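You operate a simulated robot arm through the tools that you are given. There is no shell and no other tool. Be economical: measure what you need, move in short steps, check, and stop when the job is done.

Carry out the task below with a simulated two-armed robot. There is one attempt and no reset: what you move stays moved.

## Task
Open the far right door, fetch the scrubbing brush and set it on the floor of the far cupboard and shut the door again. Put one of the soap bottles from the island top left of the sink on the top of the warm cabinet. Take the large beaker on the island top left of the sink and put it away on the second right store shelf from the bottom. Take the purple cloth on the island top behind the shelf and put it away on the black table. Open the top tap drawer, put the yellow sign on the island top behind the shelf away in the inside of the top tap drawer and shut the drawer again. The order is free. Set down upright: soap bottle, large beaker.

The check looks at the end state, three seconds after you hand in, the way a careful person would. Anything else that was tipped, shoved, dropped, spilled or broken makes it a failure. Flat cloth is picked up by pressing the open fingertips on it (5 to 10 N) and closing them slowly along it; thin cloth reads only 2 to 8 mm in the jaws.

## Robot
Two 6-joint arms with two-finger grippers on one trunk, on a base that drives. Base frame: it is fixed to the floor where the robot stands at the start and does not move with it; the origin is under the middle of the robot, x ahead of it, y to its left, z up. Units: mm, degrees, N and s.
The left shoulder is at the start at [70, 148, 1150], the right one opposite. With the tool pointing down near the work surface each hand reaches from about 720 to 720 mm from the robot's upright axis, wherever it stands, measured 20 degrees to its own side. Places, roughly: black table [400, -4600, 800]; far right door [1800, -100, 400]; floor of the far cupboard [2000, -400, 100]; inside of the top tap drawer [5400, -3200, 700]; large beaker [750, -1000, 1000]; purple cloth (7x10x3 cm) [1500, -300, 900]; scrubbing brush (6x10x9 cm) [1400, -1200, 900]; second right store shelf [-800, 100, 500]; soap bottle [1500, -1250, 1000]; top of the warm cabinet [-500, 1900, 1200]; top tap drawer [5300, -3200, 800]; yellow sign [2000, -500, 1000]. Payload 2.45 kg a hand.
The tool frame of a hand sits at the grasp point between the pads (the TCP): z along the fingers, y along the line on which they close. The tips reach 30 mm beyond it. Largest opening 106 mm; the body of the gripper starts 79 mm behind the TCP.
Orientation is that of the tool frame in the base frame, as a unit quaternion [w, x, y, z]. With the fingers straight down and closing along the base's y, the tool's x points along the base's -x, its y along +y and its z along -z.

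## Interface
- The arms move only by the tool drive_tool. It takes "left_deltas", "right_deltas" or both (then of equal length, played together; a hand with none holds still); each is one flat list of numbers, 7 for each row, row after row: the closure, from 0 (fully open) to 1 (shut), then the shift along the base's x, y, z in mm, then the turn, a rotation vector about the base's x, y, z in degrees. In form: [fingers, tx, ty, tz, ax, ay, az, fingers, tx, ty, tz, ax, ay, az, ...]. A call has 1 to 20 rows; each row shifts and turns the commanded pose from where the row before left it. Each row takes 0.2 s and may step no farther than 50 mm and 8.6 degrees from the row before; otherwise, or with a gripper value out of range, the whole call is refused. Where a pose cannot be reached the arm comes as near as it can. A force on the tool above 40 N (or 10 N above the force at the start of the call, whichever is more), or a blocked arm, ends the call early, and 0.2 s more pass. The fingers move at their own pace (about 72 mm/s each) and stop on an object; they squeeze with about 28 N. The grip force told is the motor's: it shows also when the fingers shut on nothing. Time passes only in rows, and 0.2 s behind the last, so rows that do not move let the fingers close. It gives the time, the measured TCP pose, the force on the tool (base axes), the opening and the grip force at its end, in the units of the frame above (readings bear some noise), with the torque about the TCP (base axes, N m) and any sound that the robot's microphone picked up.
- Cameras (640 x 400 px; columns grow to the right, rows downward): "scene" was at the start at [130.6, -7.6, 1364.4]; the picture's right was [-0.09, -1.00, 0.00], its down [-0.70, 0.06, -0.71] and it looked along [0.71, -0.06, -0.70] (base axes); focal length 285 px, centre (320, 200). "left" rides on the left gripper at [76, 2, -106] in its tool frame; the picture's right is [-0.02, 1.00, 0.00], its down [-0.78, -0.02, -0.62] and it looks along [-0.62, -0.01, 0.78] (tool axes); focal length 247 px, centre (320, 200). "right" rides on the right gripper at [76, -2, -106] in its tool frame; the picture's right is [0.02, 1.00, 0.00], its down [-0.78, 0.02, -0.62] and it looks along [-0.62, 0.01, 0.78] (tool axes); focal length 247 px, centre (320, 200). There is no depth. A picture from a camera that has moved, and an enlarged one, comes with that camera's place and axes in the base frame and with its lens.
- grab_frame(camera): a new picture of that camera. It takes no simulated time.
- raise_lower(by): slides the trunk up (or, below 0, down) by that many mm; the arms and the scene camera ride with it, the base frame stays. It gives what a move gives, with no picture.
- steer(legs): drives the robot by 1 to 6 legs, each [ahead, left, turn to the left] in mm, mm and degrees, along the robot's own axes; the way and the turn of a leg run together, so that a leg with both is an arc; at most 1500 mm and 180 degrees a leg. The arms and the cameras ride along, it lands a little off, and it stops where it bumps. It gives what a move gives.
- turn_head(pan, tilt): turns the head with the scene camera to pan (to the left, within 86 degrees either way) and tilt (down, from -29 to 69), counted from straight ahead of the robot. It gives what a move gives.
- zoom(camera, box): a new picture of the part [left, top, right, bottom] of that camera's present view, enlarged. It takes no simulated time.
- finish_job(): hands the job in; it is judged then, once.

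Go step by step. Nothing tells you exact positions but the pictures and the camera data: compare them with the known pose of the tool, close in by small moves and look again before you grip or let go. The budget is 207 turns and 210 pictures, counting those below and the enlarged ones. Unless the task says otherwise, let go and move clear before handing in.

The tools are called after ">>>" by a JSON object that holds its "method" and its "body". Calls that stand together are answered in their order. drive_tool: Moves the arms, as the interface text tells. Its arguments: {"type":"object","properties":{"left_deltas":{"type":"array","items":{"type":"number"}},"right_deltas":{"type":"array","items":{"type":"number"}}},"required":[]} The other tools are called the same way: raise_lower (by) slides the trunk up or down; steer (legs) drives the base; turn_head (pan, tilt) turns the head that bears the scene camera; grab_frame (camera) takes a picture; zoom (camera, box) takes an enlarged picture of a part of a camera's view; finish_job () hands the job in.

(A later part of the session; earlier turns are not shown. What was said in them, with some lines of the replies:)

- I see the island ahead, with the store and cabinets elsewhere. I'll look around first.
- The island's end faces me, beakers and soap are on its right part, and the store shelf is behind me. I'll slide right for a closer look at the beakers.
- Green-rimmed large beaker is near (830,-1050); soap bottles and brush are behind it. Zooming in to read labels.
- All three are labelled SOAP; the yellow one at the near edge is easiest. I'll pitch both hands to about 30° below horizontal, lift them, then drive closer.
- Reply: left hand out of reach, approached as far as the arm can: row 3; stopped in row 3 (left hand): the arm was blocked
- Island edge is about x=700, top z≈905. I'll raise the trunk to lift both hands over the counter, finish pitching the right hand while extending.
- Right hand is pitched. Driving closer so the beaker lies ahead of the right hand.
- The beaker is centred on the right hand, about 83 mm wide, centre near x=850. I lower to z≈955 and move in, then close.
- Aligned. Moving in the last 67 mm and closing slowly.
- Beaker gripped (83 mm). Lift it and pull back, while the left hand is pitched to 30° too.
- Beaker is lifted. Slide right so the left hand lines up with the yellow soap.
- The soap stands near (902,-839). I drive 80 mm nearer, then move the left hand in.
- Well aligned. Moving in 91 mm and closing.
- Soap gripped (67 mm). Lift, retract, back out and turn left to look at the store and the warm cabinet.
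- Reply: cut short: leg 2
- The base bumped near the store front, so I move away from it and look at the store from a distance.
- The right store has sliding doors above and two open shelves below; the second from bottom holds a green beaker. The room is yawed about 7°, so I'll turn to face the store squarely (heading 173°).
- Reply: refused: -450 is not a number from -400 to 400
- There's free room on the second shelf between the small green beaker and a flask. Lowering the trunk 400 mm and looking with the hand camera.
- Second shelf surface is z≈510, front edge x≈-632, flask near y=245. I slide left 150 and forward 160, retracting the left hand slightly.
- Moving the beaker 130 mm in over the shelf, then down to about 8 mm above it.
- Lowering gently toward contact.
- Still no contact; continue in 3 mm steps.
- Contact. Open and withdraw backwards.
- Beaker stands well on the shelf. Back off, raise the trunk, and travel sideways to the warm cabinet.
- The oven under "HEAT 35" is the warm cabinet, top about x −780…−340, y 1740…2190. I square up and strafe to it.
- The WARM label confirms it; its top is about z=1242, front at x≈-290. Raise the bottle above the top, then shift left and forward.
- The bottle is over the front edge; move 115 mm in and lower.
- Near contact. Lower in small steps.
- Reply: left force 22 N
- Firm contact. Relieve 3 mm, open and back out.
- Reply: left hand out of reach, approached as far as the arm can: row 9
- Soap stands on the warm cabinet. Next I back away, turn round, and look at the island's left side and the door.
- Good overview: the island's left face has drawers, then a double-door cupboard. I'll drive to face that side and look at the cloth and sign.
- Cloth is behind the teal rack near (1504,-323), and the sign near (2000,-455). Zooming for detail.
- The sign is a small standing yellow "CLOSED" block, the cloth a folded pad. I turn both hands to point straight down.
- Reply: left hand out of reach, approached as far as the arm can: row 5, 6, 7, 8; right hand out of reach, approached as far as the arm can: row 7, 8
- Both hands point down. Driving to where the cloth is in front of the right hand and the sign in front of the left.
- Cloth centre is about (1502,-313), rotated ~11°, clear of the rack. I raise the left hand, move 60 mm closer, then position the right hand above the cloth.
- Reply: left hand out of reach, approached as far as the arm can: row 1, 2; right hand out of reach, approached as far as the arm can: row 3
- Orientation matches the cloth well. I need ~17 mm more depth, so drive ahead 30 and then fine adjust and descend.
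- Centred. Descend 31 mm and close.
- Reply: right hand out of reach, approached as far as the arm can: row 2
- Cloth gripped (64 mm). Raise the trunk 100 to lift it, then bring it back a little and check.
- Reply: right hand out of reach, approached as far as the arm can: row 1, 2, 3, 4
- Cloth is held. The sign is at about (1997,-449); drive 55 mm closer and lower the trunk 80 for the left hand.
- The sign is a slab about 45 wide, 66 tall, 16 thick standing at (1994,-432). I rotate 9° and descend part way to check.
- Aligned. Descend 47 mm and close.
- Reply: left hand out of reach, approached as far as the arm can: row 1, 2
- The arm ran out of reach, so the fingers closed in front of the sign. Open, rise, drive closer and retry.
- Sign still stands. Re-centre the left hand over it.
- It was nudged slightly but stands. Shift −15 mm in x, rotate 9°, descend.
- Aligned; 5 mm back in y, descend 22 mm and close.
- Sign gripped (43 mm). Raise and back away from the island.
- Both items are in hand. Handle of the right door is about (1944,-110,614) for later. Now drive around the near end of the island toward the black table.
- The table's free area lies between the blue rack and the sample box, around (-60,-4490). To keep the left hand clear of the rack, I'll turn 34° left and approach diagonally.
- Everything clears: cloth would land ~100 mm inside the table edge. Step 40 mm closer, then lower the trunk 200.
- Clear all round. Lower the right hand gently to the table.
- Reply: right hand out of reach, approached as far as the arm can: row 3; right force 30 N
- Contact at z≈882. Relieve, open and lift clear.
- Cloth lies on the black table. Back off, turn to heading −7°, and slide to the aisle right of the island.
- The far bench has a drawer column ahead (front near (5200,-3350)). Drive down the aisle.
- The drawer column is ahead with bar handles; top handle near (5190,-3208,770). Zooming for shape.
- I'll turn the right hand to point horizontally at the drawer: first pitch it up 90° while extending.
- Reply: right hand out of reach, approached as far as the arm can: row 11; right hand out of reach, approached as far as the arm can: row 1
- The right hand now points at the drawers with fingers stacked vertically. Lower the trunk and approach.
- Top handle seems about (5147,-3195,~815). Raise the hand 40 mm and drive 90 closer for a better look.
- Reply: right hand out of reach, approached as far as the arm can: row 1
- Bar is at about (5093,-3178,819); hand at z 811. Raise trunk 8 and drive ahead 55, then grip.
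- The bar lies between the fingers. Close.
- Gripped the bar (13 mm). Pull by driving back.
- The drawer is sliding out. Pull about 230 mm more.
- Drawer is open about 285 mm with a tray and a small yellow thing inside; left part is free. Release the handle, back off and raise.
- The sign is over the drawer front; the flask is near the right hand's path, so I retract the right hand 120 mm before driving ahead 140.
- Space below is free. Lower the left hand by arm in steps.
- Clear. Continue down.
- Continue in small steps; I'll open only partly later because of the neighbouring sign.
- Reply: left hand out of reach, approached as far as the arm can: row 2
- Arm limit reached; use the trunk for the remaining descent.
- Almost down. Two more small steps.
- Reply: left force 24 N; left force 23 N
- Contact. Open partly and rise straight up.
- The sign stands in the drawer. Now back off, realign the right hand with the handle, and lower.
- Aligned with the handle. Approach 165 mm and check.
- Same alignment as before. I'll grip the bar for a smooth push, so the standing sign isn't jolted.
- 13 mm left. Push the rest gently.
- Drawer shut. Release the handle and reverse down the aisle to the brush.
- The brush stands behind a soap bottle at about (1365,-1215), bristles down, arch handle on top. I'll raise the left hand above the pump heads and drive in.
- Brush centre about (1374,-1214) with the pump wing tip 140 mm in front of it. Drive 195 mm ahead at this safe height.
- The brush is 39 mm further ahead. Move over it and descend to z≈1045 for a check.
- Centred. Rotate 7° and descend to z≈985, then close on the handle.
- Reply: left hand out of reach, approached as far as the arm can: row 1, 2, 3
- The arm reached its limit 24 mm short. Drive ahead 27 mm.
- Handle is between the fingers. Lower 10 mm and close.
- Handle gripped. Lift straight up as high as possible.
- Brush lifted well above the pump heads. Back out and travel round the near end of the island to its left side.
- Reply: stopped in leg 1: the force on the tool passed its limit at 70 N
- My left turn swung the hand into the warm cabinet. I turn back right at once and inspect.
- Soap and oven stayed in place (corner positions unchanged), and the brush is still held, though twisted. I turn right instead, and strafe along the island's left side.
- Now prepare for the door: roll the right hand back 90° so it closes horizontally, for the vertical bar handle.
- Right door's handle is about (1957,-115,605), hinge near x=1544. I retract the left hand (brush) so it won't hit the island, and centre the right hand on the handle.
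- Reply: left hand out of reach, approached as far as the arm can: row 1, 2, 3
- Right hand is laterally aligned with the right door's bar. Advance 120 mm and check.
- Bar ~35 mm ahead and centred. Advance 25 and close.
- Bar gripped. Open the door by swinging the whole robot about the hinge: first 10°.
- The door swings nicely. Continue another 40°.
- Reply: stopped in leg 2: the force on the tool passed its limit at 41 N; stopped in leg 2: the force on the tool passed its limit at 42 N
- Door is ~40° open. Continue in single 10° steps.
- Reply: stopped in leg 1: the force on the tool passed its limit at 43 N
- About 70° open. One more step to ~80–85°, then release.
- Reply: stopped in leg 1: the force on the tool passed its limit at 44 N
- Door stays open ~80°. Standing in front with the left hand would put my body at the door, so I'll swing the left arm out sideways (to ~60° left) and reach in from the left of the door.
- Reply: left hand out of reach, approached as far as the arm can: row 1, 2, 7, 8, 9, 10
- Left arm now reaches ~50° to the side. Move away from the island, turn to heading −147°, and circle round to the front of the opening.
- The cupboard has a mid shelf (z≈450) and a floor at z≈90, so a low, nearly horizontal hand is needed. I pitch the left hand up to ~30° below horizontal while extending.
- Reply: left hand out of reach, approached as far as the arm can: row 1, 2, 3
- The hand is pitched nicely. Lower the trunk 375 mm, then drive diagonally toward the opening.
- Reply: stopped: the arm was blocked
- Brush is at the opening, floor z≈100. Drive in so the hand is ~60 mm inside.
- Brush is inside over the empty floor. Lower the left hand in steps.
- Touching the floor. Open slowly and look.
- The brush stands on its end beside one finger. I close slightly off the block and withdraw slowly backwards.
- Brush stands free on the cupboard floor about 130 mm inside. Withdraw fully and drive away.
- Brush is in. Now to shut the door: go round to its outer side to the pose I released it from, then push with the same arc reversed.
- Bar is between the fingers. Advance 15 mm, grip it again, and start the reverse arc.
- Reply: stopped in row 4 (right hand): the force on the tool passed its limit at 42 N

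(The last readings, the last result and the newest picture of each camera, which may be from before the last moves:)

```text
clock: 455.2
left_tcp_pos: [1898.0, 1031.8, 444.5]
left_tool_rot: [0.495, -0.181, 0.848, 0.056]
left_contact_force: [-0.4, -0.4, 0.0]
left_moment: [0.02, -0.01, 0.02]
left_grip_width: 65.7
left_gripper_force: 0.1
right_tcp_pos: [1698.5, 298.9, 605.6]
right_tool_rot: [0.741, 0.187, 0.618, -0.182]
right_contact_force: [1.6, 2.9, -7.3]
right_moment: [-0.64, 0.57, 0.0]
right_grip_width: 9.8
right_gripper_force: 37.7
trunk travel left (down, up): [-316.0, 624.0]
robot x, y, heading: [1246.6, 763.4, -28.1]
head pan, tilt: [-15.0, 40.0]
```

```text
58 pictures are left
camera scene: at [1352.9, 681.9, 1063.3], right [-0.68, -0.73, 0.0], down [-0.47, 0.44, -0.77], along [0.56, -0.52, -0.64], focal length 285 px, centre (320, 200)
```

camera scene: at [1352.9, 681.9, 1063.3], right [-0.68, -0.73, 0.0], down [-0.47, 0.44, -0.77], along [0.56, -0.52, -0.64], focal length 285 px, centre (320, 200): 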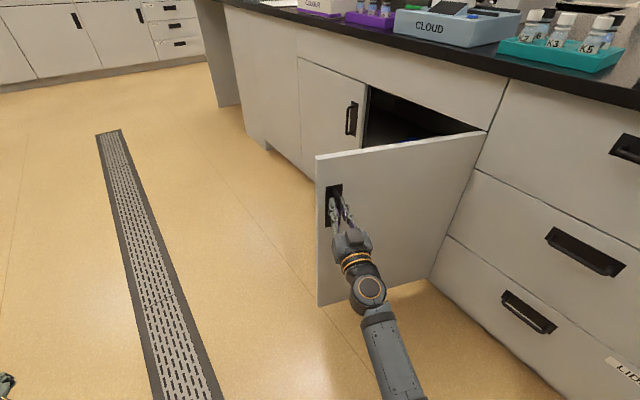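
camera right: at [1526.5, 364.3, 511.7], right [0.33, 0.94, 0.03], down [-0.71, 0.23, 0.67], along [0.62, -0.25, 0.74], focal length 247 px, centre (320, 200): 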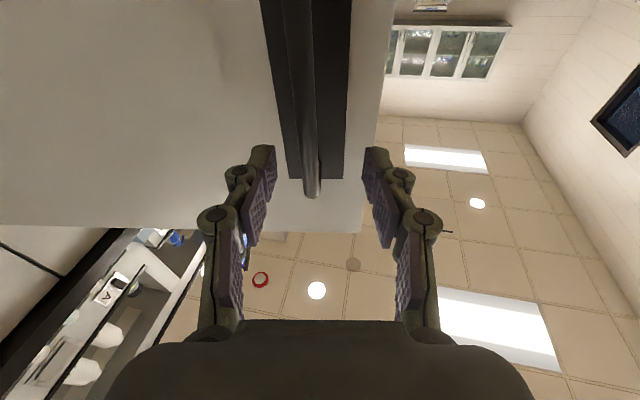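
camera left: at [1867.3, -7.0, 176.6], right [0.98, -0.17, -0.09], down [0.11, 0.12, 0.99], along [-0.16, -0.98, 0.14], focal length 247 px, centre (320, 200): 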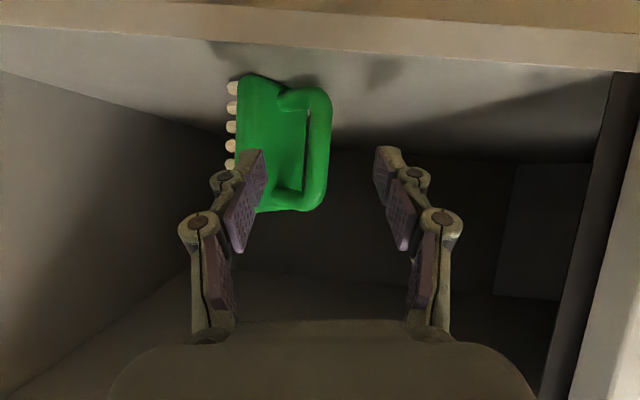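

Closing works. Continue in 10° steps.

>>> {"method": "steer", "body": {"legs": [[105, 115, -10]]}}

>>> {"method": "steer", "body": {"legs": [[105, 115, -10]]}}

>>> {"method": "steer", "body": {"legs": [[105, 115, -10]]}}

>>> {"method": "steer", "body": {"legs": [[105, 115, -10]]}}

>>> {"method": "grab_frame", "body": {"camera": "scene"}}

```text
clock: 456.6
left_tcp_pos: [2087.2, 953.9, 446.8]
left_tool_rot: [0.499, -0.107, 0.86, 0.015]
left_contact_force: [-0.2, -0.3, -0.3]
left_moment: [0.0, 0.04, -0.02]
left_grip_width: 65.9
left_gripper_force: 0.2
right_tcp_pos: [1763.0, 267.1, 604.2]
right_tool_rot: [0.723, 0.24, 0.6, -0.245]
right_contact_force: [-14.1, -22.6, -1.3]
right_moment: [-0.52, 0.74, -0.13]
right_grip_width: 10.4
right_gripper_force: 37.4
trunk travel left (down, up): [-316.0, 624.0]
robot x, y, heading: [1400.0, 805.1, -37.9]
head pan, tilt: [-15.0, 40.0]
```

```text
clock: 458.1
left_tcp_pos: [2258.8, 844.0, 442.4]
left_tool_rot: [0.497, -0.033, 0.867, -0.03]
left_contact_force: [-0.3, 0.7, 0.1]
left_moment: [-0.02, 0.01, 0.01]
left_grip_width: 65.5
left_gripper_force: 0.1
right_tcp_pos: [1820.7, 225.0, 605.4]
right_tool_rot: [0.697, 0.29, 0.579, -0.308]
right_contact_force: [16.3, 17.3, -8.7]
right_moment: [-0.46, 0.79, 0.15]
right_grip_width: 10.3
right_gripper_force: 37.1
trunk travel left (down, up): [-316.0, 624.0]
robot x, y, heading: [1551.8, 814.7, -48.0]
head pan, tilt: [-15.0, 40.0]
```

```text
clock: 459.4
left_tcp_pos: [2408.0, 708.4, 444.9]
left_tool_rot: [0.493, 0.042, 0.866, -0.072]
left_contact_force: [0.0, 0.5, 0.2]
left_moment: [0.01, -0.01, -0.01]
left_grip_width: 65.7
left_gripper_force: 0.1
right_tcp_pos: [1873.0, 172.1, 605.9]
right_tool_rot: [0.671, 0.338, 0.55, -0.365]
right_contact_force: [3.5, 2.1, -2.9]
right_moment: [-0.21, 0.89, -0.02]
right_grip_width: 10.4
right_gripper_force: 37.8
trunk travel left (down, up): [-316.0, 624.0]
robot x, y, heading: [1713.5, 794.8, -57.8]
head pan, tilt: [-15.0, 40.0]
```

```text
clock: 460.9
left_tcp_pos: [2533.0, 550.7, 446.6]
left_tool_rot: [0.487, 0.116, 0.859, -0.112]
left_contact_force: [-0.1, -0.4, 0.8]
left_moment: [-0.04, -0.01, 0.02]
left_grip_width: 65.7
left_gripper_force: 0.0
right_tcp_pos: [1911.3, 113.7, 604.7]
right_tool_rot: [0.636, 0.387, 0.517, -0.422]
right_contact_force: [-29.2, -15.6, 0.6]
right_moment: [-0.12, 0.86, -0.18]
right_grip_width: 10.2
right_gripper_force: 37.3
trunk travel left (down, up): [-316.0, 624.0]
robot x, y, heading: [1858.3, 760.0, -67.3]
head pan, tilt: [-15.0, 40.0]
```

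```text
57 pictures are left
camera scene: at [1888.4, 627.6, 1063.4], right [-0.99, -0.13, 0.0], down [-0.08, 0.64, -0.77], along [0.1, -0.76, -0.64], focal length 285 px, centre (320, 200)
```

scene: 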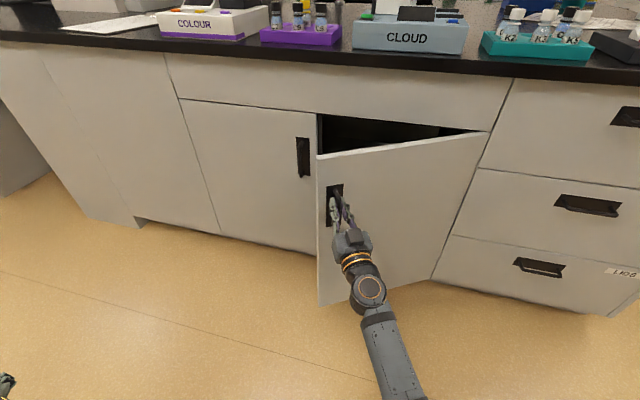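

Continue, with a small lateral correction for the side force.

>>> {"method": "steer", "body": {"legs": [[105, 106, -10]]}}

>>> {"method": "steer", "body": {"legs": [[105, 115, -10]]}}

>>> {"method": "grab_frame", "body": {"camera": "scene"}}

```text
clock: 462.5
left_tcp_pos: [2624.2, 370.1, 443.5]
left_tool_rot: [0.473, 0.188, 0.847, -0.154]
left_contact_force: [0.7, -0.3, -0.2]
left_moment: [-0.02, 0.0, -0.01]
left_grip_width: 65.9
left_gripper_force: 0.2
right_tcp_pos: [1941.8, 43.8, 605.4]
right_tool_rot: [0.598, 0.425, 0.488, -0.473]
right_contact_force: [4.3, 2.5, 1.3]
right_moment: [-0.15, 0.94, -0.02]
right_grip_width: 10.3
right_gripper_force: 37.6
trunk travel left (down, up): [-316.0, 624.0]
robot x, y, heading: [1997.1, 688.4, -77.4]
head pan, tilt: [-15.0, 40.0]
stopped in leg 1: the force on the tool passed its limit at 47 N (the readings are from after the stop); the commanded pose is now the measured one
```

```text
clock: 463.9
left_tcp_pos: [2687.6, 180.4, 446.6]
left_tool_rot: [0.46, 0.259, 0.827, -0.193]
left_contact_force: [-0.1, -0.3, 0.6]
left_moment: [0.01, 0.02, 0.02]
left_grip_width: 65.6
left_gripper_force: 0.2
right_tcp_pos: [1959.0, -25.3, 604.4]
right_tool_rot: [0.557, 0.466, 0.447, -0.522]
right_contact_force: [-25.8, -3.3, 5.4]
right_moment: [0.2, 0.87, -0.19]
right_grip_width: 10.3
right_gripper_force: 37.7
trunk travel left (down, up): [-316.0, 624.0]
robot x, y, heading: [2123.5, 600.8, -87.0]
head pan, tilt: [-15.0, 40.0]
```

```text
56 pictures are left
camera scene: at [2106.5, 467.4, 1063.5], right [-0.98, 0.21, 0.0], down [0.14, 0.63, -0.77], along [-0.16, -0.75, -0.64], focal length 285 px, centre (320, 200)
```

scene: 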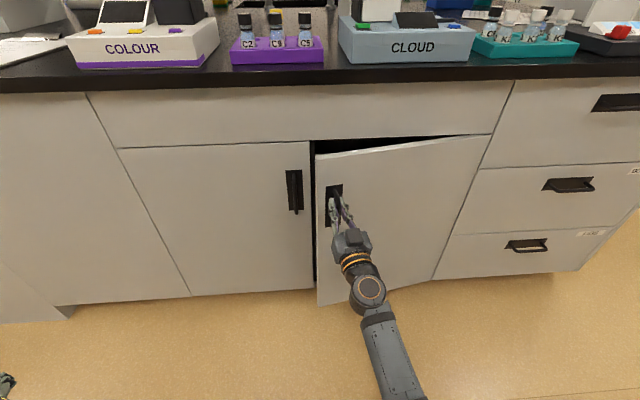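

Final 10°.

>>> {"method": "steer", "body": {"legs": [[103, 106, -9.8]]}}

>>> {"method": "grab_frame", "body": {"camera": "scene"}}

```text
clock: 465.3
left_tcp_pos: [2713.1, -12.4, 443.4]
left_tool_rot: [0.441, 0.327, 0.804, -0.231]
left_contact_force: [-0.1, -0.3, -0.1]
left_moment: [-0.01, 0.0, 0.0]
left_grip_width: 65.7
left_gripper_force: 0.0
right_tcp_pos: [1962.7, -94.9, 605.1]
right_tool_rot: [-0.511, -0.5, -0.409, 0.566]
right_contact_force: [14.8, -1.3, -2.1]
right_moment: [0.24, 0.85, 0.06]
right_grip_width: 10.4
right_gripper_force: 37.1
trunk travel left (down, up): [-316.0, 624.0]
robot x, y, heading: [2228.1, 497.7, -96.3]
head pan, tilt: [-15.0, 40.0]
```

```text
55 pictures are left
camera scene: at [2190.7, 365.8, 1063.5], right [-0.93, 0.37, 0.0], down [0.23, 0.6, -0.77], along [-0.28, -0.71, -0.64], focal length 285 px, centre (320, 200)
```

scene: 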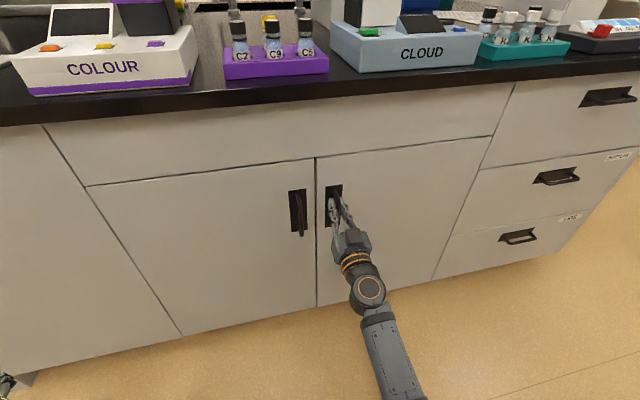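

Almost flush; press the last millimetres.

>>> {"method": "steer", "body": {"legs": [[5, 0, 0]]}}

>>> {"method": "zoom", "body": {"camera": "scene", "box": [250, 120, 530, 310]}}

```text
clock: 466.0
left_tcp_pos: [2714.7, -17.1, 443.8]
left_tool_rot: [0.441, 0.327, 0.803, -0.232]
left_contact_force: [-0.6, -0.4, -0.3]
left_moment: [-0.02, 0.01, -0.01]
left_grip_width: 65.8
left_gripper_force: 0.0
right_tcp_pos: [1963.5, -98.2, 605.2]
right_tool_rot: [-0.512, -0.5, -0.41, 0.566]
right_contact_force: [12.1, 10.0, -3.4]
right_moment: [0.09, 0.89, 0.07]
right_grip_width: 10.7
right_gripper_force: 37.9
trunk travel left (down, up): [-316.0, 624.0]
robot x, y, heading: [2224.1, 490.3, -96.5]
head pan, tilt: [-15.0, 40.0]
```

```text
2.11 times, centred on (390, 215) of scene
camera zoom: at [2189.8, 362.3, 1063.6], right [-0.93, 0.37, 0.0], down [0.23, 0.6, -0.77], along [-0.28, -0.71, -0.64], focal length 601 px, centre (173, 168)
```

zoom: 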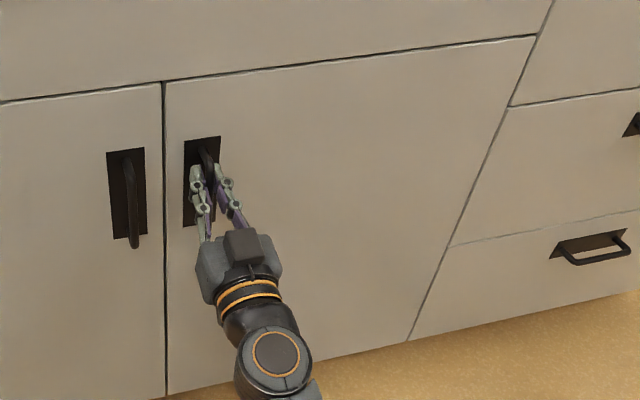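

Door is flush. Release and back off, then check that it stays shut and check the counter tops.

>>> {"method": "drive_tool", "body": {"right_deltas": [0.8, 0, 0, 0, 0, 0, 0, 0.6, 0, 0, 0, 0, 0, 0, 0.5, 0, 0, 0, 0, 0, 0, 0.5, 0, 0, 0, 0, 0, 0]}}

>>> {"method": "steer", "body": {"legs": [[-450, 0, 0]]}}

>>> {"method": "raise_lower", "body": {"by": 350}}

>>> {"method": "grab_frame", "body": {"camera": "scene"}}

```text
clock: 467.0
left_tcp_pos: [2712.8, -17.1, 445.1]
left_tool_rot: [0.442, 0.326, 0.803, -0.231]
left_contact_force: [-0.4, 0.9, -0.2]
left_moment: [-0.01, -0.02, -0.02]
left_grip_width: 65.9
left_gripper_force: 0.1
right_tcp_pos: [1960.6, -99.4, 604.5]
right_tool_rot: [-0.512, -0.5, -0.41, 0.565]
right_contact_force: [0.7, -0.4, -0.2]
right_moment: [0.01, 0.0, 0.01]
right_grip_width: 52.9
right_gripper_force: 0.1
trunk travel left (down, up): [-316.0, 624.0]
robot x, y, heading: [2225.1, 492.7, -96.4]
head pan, tilt: [-15.0, 40.0]
```

```text
clock: 469.8
left_tcp_pos: [2763.2, 429.1, 445.6]
left_tool_rot: [0.44, 0.33, 0.802, -0.233]
left_contact_force: [-0.9, -0.9, 0.2]
left_moment: [0.0, 0.01, -0.01]
left_grip_width: 65.6
left_gripper_force: 0.1
right_tcp_pos: [2008.9, 351.9, 605.1]
right_tool_rot: [-0.51, -0.502, -0.408, 0.567]
right_contact_force: [-0.8, 0.2, 0.3]
right_moment: [0.01, 0.05, 0.02]
right_grip_width: 53.1
right_gripper_force: 0.1
trunk travel left (down, up): [-316.0, 624.0]
robot x, y, heading: [2279.5, 938.3, -96.8]
head pan, tilt: [-15.0, 40.0]
```

```text
clock: 473.2
left_tcp_pos: [2762.8, 428.5, 795.2]
left_tool_rot: [0.44, 0.33, 0.802, -0.232]
left_contact_force: [-0.1, -0.4, 1.1]
left_moment: [-0.01, 0.0, 0.0]
left_grip_width: 66.0
left_gripper_force: 0.0
right_tcp_pos: [2009.1, 352.5, 954.5]
right_tool_rot: [-0.51, -0.502, -0.408, 0.567]
right_contact_force: [0.4, -0.2, 0.5]
right_moment: [0.0, 0.01, 0.01]
right_grip_width: 53.0
right_gripper_force: 0.0
trunk travel left (down, up): [-666.0, 274.0]
robot x, y, heading: [2280.0, 939.2, -97.2]
head pan, tilt: [-15.0, 40.0]
```

```text
53 pictures are left
camera scene: at [2240.6, 811.2, 1413.5], right [-0.93, 0.37, 0.0], down [0.24, 0.6, -0.77], along [-0.29, -0.71, -0.64], focal length 285 px, centre (320, 200)
```

scene: 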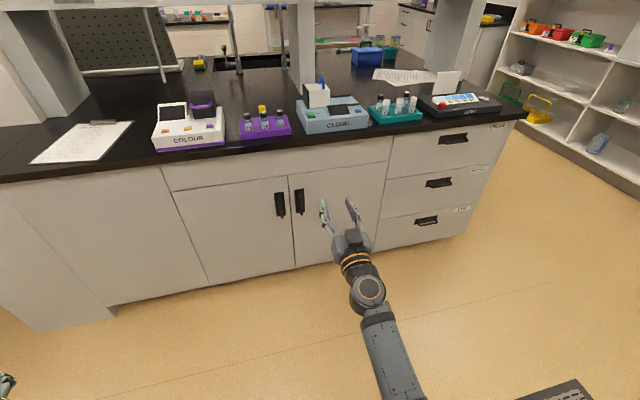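

Door shut and the counter undisturbed. I take a last look at the warm cabinet after that bump.

>>> {"method": "turn_head", "body": {"pan": -86, "tilt": 10}}

>>> {"method": "zoom", "body": {"camera": "scene", "box": [300, 120, 500, 280]}}

```text
clock: 474.6
left_tcp_pos: [2762.4, 428.2, 794.7]
left_tool_rot: [0.441, 0.33, 0.802, -0.233]
left_contact_force: [-0.6, -0.2, 0.1]
left_moment: [0.0, 0.01, -0.02]
left_grip_width: 65.7
left_gripper_force: 0.0
right_tcp_pos: [2008.7, 352.5, 952.8]
right_tool_rot: [-0.509, -0.503, -0.408, 0.568]
right_contact_force: [0.3, -0.1, 0.3]
right_moment: [0.02, 0.02, 0.01]
right_grip_width: 53.1
right_gripper_force: 0.0
trunk travel left (down, up): [-666.0, 274.0]
robot x, y, heading: [2281.7, 941.9, -96.8]
head pan, tilt: [-85.9, 10.0]
```

```text
2.50 times, centred on (400, 200) of scene
camera zoom: at [2179.5, 894.7, 1461.2], right [0.05, 1.0, 0.0], down [0.17, -0.01, -0.98], along [-0.98, 0.05, -0.17], focal length 714 px, centre (120, 200)
```

zoom: 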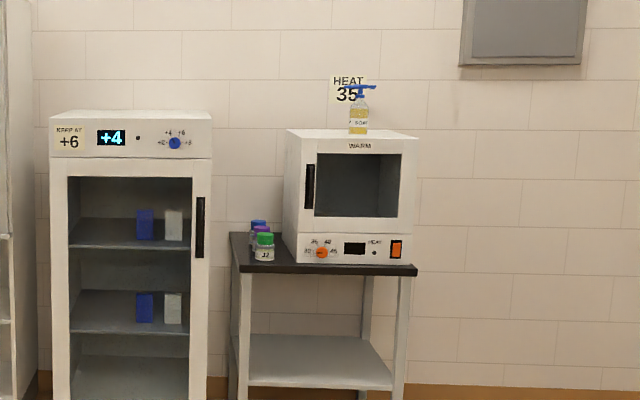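

The soap stands upright on the warm cabinet and nothing there has moved, so I'm handing in.

>>> {"method": "finish_job", "body": {}}

```text
The job is handed in.
```

I finished all five tasks and handed the job in; the drawer and the far right door are both shut again.

- **Soap bottle:** the yellow one stands upright on top of the warm cabinet.
- **Large beaker:** it stands upright on the second right store shelf from the bottom.
- **Purple cloth:** it lies on the black table.
- **Yellow sign:** it stands in the top tap drawer. I did not look inside again after shutting it.
- **Scrubbing brush:** it is on the floor of the far cupboard, standing on its end rather than on its bristles.

While carrying the brush I swung my left hand into the front of the warm cabinet, with a force of about 70 N. Afterwards the cabinet had not visibly moved, and the soap and the jars beside it were still standing. I could not tell whether its knob or switch was touched.

I also nudged the sign slightly on the island before gripping it, but it stayed upright.
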